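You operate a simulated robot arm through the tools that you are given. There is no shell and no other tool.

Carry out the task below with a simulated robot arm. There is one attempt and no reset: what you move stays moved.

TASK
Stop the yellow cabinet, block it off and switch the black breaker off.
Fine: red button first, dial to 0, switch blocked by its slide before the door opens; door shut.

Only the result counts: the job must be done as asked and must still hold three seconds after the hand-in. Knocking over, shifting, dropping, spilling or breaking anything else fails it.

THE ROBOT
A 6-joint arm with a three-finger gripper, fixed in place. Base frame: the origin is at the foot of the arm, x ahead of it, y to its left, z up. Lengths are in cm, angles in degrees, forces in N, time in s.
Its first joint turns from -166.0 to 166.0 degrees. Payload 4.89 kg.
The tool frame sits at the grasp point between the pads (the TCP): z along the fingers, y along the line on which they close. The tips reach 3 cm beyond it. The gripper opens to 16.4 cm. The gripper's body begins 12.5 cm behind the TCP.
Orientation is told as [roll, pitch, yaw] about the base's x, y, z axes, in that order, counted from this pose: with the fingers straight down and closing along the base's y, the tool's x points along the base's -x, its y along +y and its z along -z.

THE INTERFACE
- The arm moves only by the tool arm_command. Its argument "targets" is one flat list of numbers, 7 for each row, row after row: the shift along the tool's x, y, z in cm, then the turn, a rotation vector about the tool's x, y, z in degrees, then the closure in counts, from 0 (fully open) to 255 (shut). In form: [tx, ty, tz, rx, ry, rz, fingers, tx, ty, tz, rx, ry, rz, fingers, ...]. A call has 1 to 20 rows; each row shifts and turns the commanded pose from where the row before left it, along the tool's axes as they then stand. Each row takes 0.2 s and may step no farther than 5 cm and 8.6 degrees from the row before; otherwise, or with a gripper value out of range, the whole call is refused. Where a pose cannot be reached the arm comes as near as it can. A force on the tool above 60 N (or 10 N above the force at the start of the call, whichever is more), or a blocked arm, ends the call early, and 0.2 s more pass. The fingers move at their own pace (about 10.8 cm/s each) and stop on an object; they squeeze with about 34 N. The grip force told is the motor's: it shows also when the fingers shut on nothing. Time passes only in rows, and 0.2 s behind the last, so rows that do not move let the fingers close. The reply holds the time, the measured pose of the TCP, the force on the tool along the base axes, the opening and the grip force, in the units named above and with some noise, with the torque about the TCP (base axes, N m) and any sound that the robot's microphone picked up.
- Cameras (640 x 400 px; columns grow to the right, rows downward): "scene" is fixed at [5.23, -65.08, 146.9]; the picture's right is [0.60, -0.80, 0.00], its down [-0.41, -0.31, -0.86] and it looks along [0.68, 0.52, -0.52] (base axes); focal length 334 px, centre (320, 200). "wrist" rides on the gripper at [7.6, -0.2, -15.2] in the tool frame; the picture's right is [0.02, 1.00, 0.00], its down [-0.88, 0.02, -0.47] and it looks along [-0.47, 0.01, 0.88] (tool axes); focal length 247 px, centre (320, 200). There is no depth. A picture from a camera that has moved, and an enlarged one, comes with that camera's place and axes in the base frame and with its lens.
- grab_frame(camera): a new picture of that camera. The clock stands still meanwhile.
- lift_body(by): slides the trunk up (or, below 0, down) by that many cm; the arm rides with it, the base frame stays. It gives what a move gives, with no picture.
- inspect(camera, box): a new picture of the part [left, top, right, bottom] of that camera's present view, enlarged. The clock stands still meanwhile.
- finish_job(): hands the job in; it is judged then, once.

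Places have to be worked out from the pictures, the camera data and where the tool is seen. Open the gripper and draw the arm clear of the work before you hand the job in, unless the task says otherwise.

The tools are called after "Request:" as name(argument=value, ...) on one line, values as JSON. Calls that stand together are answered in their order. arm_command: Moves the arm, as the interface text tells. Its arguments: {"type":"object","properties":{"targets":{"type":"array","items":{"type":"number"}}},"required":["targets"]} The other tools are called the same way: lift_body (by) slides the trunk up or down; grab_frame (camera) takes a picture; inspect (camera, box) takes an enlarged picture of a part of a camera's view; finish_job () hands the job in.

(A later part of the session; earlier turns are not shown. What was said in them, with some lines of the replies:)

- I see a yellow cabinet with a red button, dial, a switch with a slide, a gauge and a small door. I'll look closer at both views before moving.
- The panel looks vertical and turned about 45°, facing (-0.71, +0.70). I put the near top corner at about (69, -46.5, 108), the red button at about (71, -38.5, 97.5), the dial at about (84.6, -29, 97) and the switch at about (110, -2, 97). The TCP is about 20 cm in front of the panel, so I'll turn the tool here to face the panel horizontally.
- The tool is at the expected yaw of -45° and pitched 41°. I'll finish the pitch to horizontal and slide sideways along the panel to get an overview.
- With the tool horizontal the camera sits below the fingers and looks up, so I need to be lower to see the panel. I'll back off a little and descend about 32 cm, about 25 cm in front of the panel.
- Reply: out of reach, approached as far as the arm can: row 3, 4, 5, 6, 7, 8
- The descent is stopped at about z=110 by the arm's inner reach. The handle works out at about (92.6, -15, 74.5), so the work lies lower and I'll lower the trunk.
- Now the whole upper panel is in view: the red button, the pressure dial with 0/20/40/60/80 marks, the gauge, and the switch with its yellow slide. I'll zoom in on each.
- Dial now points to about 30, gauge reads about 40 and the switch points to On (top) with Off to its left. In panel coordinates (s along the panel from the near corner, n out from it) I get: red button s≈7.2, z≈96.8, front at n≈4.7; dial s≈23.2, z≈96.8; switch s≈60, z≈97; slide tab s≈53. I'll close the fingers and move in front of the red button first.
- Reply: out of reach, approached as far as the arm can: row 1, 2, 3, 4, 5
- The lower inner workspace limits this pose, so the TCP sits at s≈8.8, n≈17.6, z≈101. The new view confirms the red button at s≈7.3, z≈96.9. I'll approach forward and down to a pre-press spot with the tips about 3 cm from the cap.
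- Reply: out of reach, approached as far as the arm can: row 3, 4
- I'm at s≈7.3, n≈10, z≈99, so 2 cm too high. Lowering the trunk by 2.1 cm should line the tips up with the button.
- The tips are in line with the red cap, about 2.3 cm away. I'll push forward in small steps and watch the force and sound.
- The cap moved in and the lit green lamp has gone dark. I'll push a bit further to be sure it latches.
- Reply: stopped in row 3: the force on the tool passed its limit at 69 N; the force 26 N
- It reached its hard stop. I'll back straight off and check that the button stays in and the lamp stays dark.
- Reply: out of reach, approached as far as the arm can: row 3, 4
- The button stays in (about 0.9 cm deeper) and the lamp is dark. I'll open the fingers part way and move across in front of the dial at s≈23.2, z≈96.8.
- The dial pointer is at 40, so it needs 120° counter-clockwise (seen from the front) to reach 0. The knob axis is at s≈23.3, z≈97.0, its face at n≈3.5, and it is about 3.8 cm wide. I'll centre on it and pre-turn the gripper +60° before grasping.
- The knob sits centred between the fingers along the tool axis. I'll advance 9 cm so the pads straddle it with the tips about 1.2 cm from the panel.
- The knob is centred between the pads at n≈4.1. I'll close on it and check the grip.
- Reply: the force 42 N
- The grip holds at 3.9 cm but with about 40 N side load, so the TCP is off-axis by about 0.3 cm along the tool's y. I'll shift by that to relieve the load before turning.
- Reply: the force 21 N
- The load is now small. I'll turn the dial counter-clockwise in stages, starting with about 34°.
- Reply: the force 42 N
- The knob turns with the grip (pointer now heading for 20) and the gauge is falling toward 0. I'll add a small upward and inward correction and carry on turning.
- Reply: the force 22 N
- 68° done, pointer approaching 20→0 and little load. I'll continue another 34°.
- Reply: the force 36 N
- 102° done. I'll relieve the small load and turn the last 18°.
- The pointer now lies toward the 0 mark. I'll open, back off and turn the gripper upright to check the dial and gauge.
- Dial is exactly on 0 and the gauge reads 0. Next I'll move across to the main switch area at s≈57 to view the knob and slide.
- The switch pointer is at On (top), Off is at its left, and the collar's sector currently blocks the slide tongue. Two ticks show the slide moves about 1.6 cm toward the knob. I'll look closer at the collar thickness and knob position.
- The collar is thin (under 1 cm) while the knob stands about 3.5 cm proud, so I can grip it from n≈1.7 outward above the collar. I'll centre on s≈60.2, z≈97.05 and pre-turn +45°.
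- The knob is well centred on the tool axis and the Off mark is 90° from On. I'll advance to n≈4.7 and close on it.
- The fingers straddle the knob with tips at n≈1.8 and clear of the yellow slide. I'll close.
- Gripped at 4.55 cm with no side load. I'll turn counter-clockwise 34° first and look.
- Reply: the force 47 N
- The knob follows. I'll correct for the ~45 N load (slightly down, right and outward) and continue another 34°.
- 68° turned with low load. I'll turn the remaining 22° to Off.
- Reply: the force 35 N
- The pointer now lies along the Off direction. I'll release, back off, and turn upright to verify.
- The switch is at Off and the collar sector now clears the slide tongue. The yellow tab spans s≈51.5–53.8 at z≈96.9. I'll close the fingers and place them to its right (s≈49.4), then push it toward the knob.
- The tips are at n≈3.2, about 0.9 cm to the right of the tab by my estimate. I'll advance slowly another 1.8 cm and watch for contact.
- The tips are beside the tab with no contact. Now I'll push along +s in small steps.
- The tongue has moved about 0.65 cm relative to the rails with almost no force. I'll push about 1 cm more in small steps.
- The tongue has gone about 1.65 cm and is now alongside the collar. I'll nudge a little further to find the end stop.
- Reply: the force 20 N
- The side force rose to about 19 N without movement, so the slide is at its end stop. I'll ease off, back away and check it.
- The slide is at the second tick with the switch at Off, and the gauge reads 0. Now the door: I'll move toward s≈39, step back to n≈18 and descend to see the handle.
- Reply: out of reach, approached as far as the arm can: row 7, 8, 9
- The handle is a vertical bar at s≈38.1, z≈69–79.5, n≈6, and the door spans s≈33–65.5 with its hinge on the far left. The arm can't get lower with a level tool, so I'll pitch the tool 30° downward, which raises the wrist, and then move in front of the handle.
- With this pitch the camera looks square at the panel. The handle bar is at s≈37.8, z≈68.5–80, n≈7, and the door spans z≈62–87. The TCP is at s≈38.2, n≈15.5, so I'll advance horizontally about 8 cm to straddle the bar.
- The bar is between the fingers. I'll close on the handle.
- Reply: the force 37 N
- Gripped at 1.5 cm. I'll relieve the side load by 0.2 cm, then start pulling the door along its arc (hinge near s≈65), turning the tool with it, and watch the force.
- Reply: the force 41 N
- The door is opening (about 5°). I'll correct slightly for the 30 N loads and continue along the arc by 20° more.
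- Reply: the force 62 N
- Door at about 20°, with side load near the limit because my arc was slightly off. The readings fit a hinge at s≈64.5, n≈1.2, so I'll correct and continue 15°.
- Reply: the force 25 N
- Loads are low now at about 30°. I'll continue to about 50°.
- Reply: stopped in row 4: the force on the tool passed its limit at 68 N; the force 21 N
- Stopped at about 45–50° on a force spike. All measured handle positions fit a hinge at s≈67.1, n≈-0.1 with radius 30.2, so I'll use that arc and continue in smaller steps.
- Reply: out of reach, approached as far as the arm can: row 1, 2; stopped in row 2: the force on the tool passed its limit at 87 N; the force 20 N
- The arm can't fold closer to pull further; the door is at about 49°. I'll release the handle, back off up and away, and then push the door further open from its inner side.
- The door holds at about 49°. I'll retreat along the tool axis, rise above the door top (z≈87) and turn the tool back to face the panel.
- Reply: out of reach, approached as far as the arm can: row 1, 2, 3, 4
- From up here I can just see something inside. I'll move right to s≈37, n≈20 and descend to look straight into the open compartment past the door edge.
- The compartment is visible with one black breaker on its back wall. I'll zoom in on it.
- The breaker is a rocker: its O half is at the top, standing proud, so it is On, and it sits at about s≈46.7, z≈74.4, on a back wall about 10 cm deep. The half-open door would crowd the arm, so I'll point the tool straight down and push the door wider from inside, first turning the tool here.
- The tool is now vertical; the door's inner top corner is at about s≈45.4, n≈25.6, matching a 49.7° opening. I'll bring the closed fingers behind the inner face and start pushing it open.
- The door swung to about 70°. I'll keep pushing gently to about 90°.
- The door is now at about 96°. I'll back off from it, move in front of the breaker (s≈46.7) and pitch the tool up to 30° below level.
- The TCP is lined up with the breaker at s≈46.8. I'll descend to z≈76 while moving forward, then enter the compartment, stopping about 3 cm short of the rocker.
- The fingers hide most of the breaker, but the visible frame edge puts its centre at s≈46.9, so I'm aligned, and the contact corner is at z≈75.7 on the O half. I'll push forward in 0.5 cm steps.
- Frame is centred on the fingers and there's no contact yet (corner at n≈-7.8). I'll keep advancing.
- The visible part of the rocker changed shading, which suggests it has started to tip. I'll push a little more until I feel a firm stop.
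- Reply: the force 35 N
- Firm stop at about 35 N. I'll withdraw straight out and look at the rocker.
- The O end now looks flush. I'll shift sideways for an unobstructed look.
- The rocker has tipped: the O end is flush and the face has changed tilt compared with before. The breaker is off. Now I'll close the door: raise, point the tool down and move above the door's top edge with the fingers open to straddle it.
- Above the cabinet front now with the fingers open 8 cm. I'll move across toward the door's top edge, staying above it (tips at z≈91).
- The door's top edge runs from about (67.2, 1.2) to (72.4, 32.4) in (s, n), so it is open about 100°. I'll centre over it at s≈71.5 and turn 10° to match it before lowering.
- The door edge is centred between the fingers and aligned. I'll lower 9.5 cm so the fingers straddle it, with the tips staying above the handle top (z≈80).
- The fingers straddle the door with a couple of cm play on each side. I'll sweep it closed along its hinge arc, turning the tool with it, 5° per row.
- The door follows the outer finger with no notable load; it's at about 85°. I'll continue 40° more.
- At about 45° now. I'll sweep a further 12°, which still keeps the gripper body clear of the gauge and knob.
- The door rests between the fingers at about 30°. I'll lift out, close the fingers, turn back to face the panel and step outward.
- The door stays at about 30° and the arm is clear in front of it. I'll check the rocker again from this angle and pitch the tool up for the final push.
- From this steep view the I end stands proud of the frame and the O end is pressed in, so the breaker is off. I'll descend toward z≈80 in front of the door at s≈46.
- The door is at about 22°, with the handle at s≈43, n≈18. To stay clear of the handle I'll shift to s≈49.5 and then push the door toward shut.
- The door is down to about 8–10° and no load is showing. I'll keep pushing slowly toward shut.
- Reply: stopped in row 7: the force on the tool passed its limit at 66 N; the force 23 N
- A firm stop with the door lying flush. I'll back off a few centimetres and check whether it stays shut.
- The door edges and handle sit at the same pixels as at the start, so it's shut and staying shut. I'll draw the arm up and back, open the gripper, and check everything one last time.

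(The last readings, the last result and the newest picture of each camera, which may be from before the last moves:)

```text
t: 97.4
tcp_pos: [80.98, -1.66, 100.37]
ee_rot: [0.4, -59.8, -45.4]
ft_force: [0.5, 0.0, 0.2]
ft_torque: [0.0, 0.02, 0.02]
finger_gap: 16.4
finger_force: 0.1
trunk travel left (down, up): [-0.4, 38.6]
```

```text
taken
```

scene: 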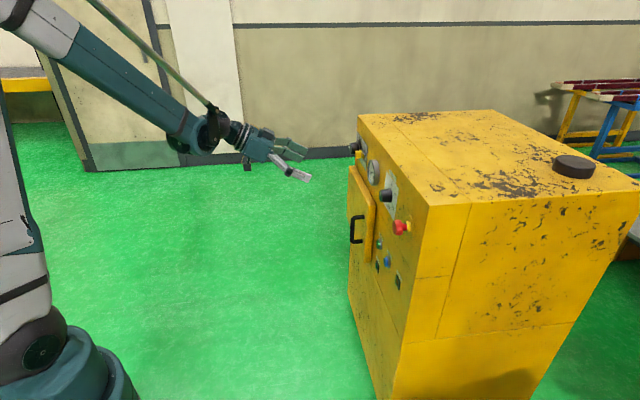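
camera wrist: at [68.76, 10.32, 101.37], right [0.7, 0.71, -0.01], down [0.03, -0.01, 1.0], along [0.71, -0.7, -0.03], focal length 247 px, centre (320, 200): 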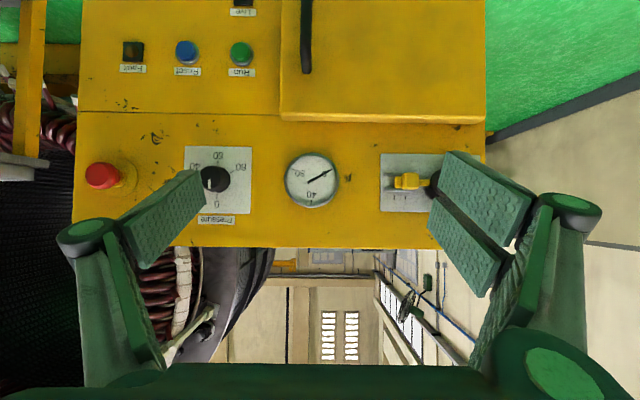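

The arm is clear with the gripper open. I'll take final close-ups of the slide, switch, dial and door.

Request:
inspect(camera="wrist", box=[370, 140, 470, 220])

Request:
inspect(camera="scene", box=[335, 130, 425, 220])

Request:
inspect(camera="wrist", box=[80, 0, 350, 220])

```text
5.00 times, centred on (420, 180) of wrist
camera zoom: at [68.76, 10.32, 101.37], right [0.7, 0.71, -0.01], down [0.03, -0.01, 1.0], along [0.71, -0.7, -0.03], focal length 1235 px, centre (-180, 300)
```

zoom: 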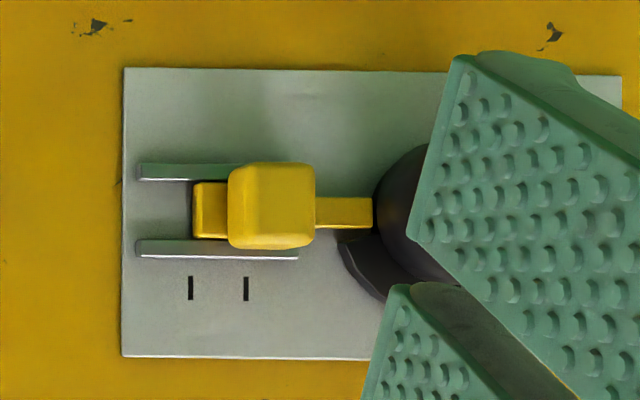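

```text
4.44 times, centred on (380, 175) of scene
camera zoom: at [5.23, -65.08, 146.9], right [0.6, -0.8, 0.0], down [-0.41, -0.31, -0.86], along [0.68, 0.52, -0.52], focal length 1485 px, centre (53, 311)
```

zoom: 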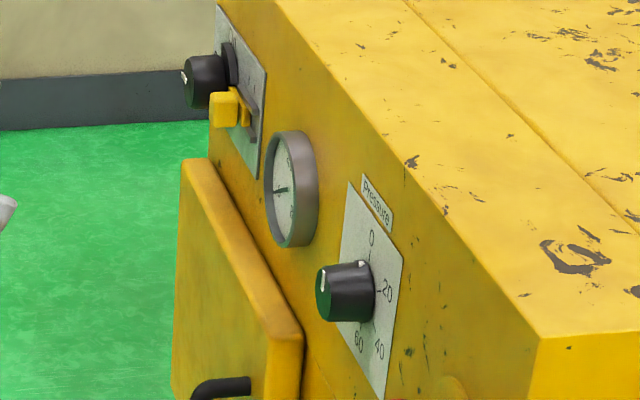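

```text
1.82 times, centred on (215, 110) of wrist
camera zoom: at [68.76, 10.32, 101.37], right [0.7, 0.71, -0.01], down [0.03, -0.01, 1.0], along [0.71, -0.7, -0.03], focal length 449 px, centre (511, 364)
```

zoom: 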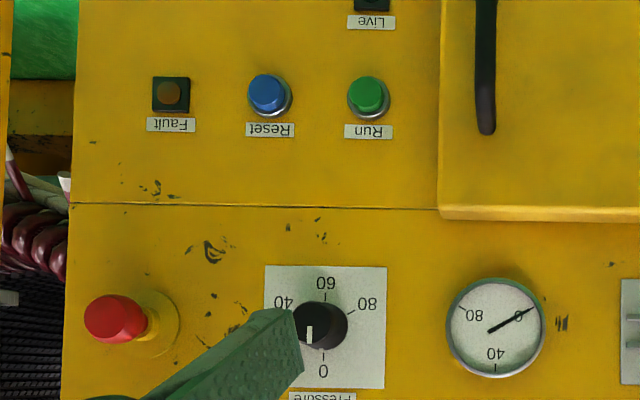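

The final views show:
- **Red button:** latched in.
- **Dial and gauge:** both at 0.
- **Switch:** Off, with the slide pushed in beside the collar.
- **Door:** shut.
- **Breaker:** tipped to O when last seen, before the door was closed.

The arm is clear and the gripper open, so I'm handing in the job.

Request:
finish_job()

```text
The job is handed in.
```

The yellow cabinet is stopped and blocked off, the black breaker is off and the door is shut. I've handed the job in; no result came back.

I worked in the order you gave:
1. **Red button:** I pressed it first. It latched in and the lit lamp went dark.
2. **Dial:** I turned it from 40 to 0, and the gauge fell to 0.
3. **Switch:** I turned it to Off and pushed the yellow slide to its end stop, which blocks it. This was done before the door was opened.
4. **Breaker:** I opened the door and pressed the O side of the breaker until it hit a firm stop. Two close-ups taken before I shut the door showed it tipped to O.
5. **Door:** I pushed it shut and backed away. It stayed shut, in the same place as at the start.

A few moves passed the force limit and stopped early: the last push on the red button, opening the door, and the final push to shut it. I saw no damage and nothing else shifted in the pictures. The arm is clear of the cabinet with the gripper open.
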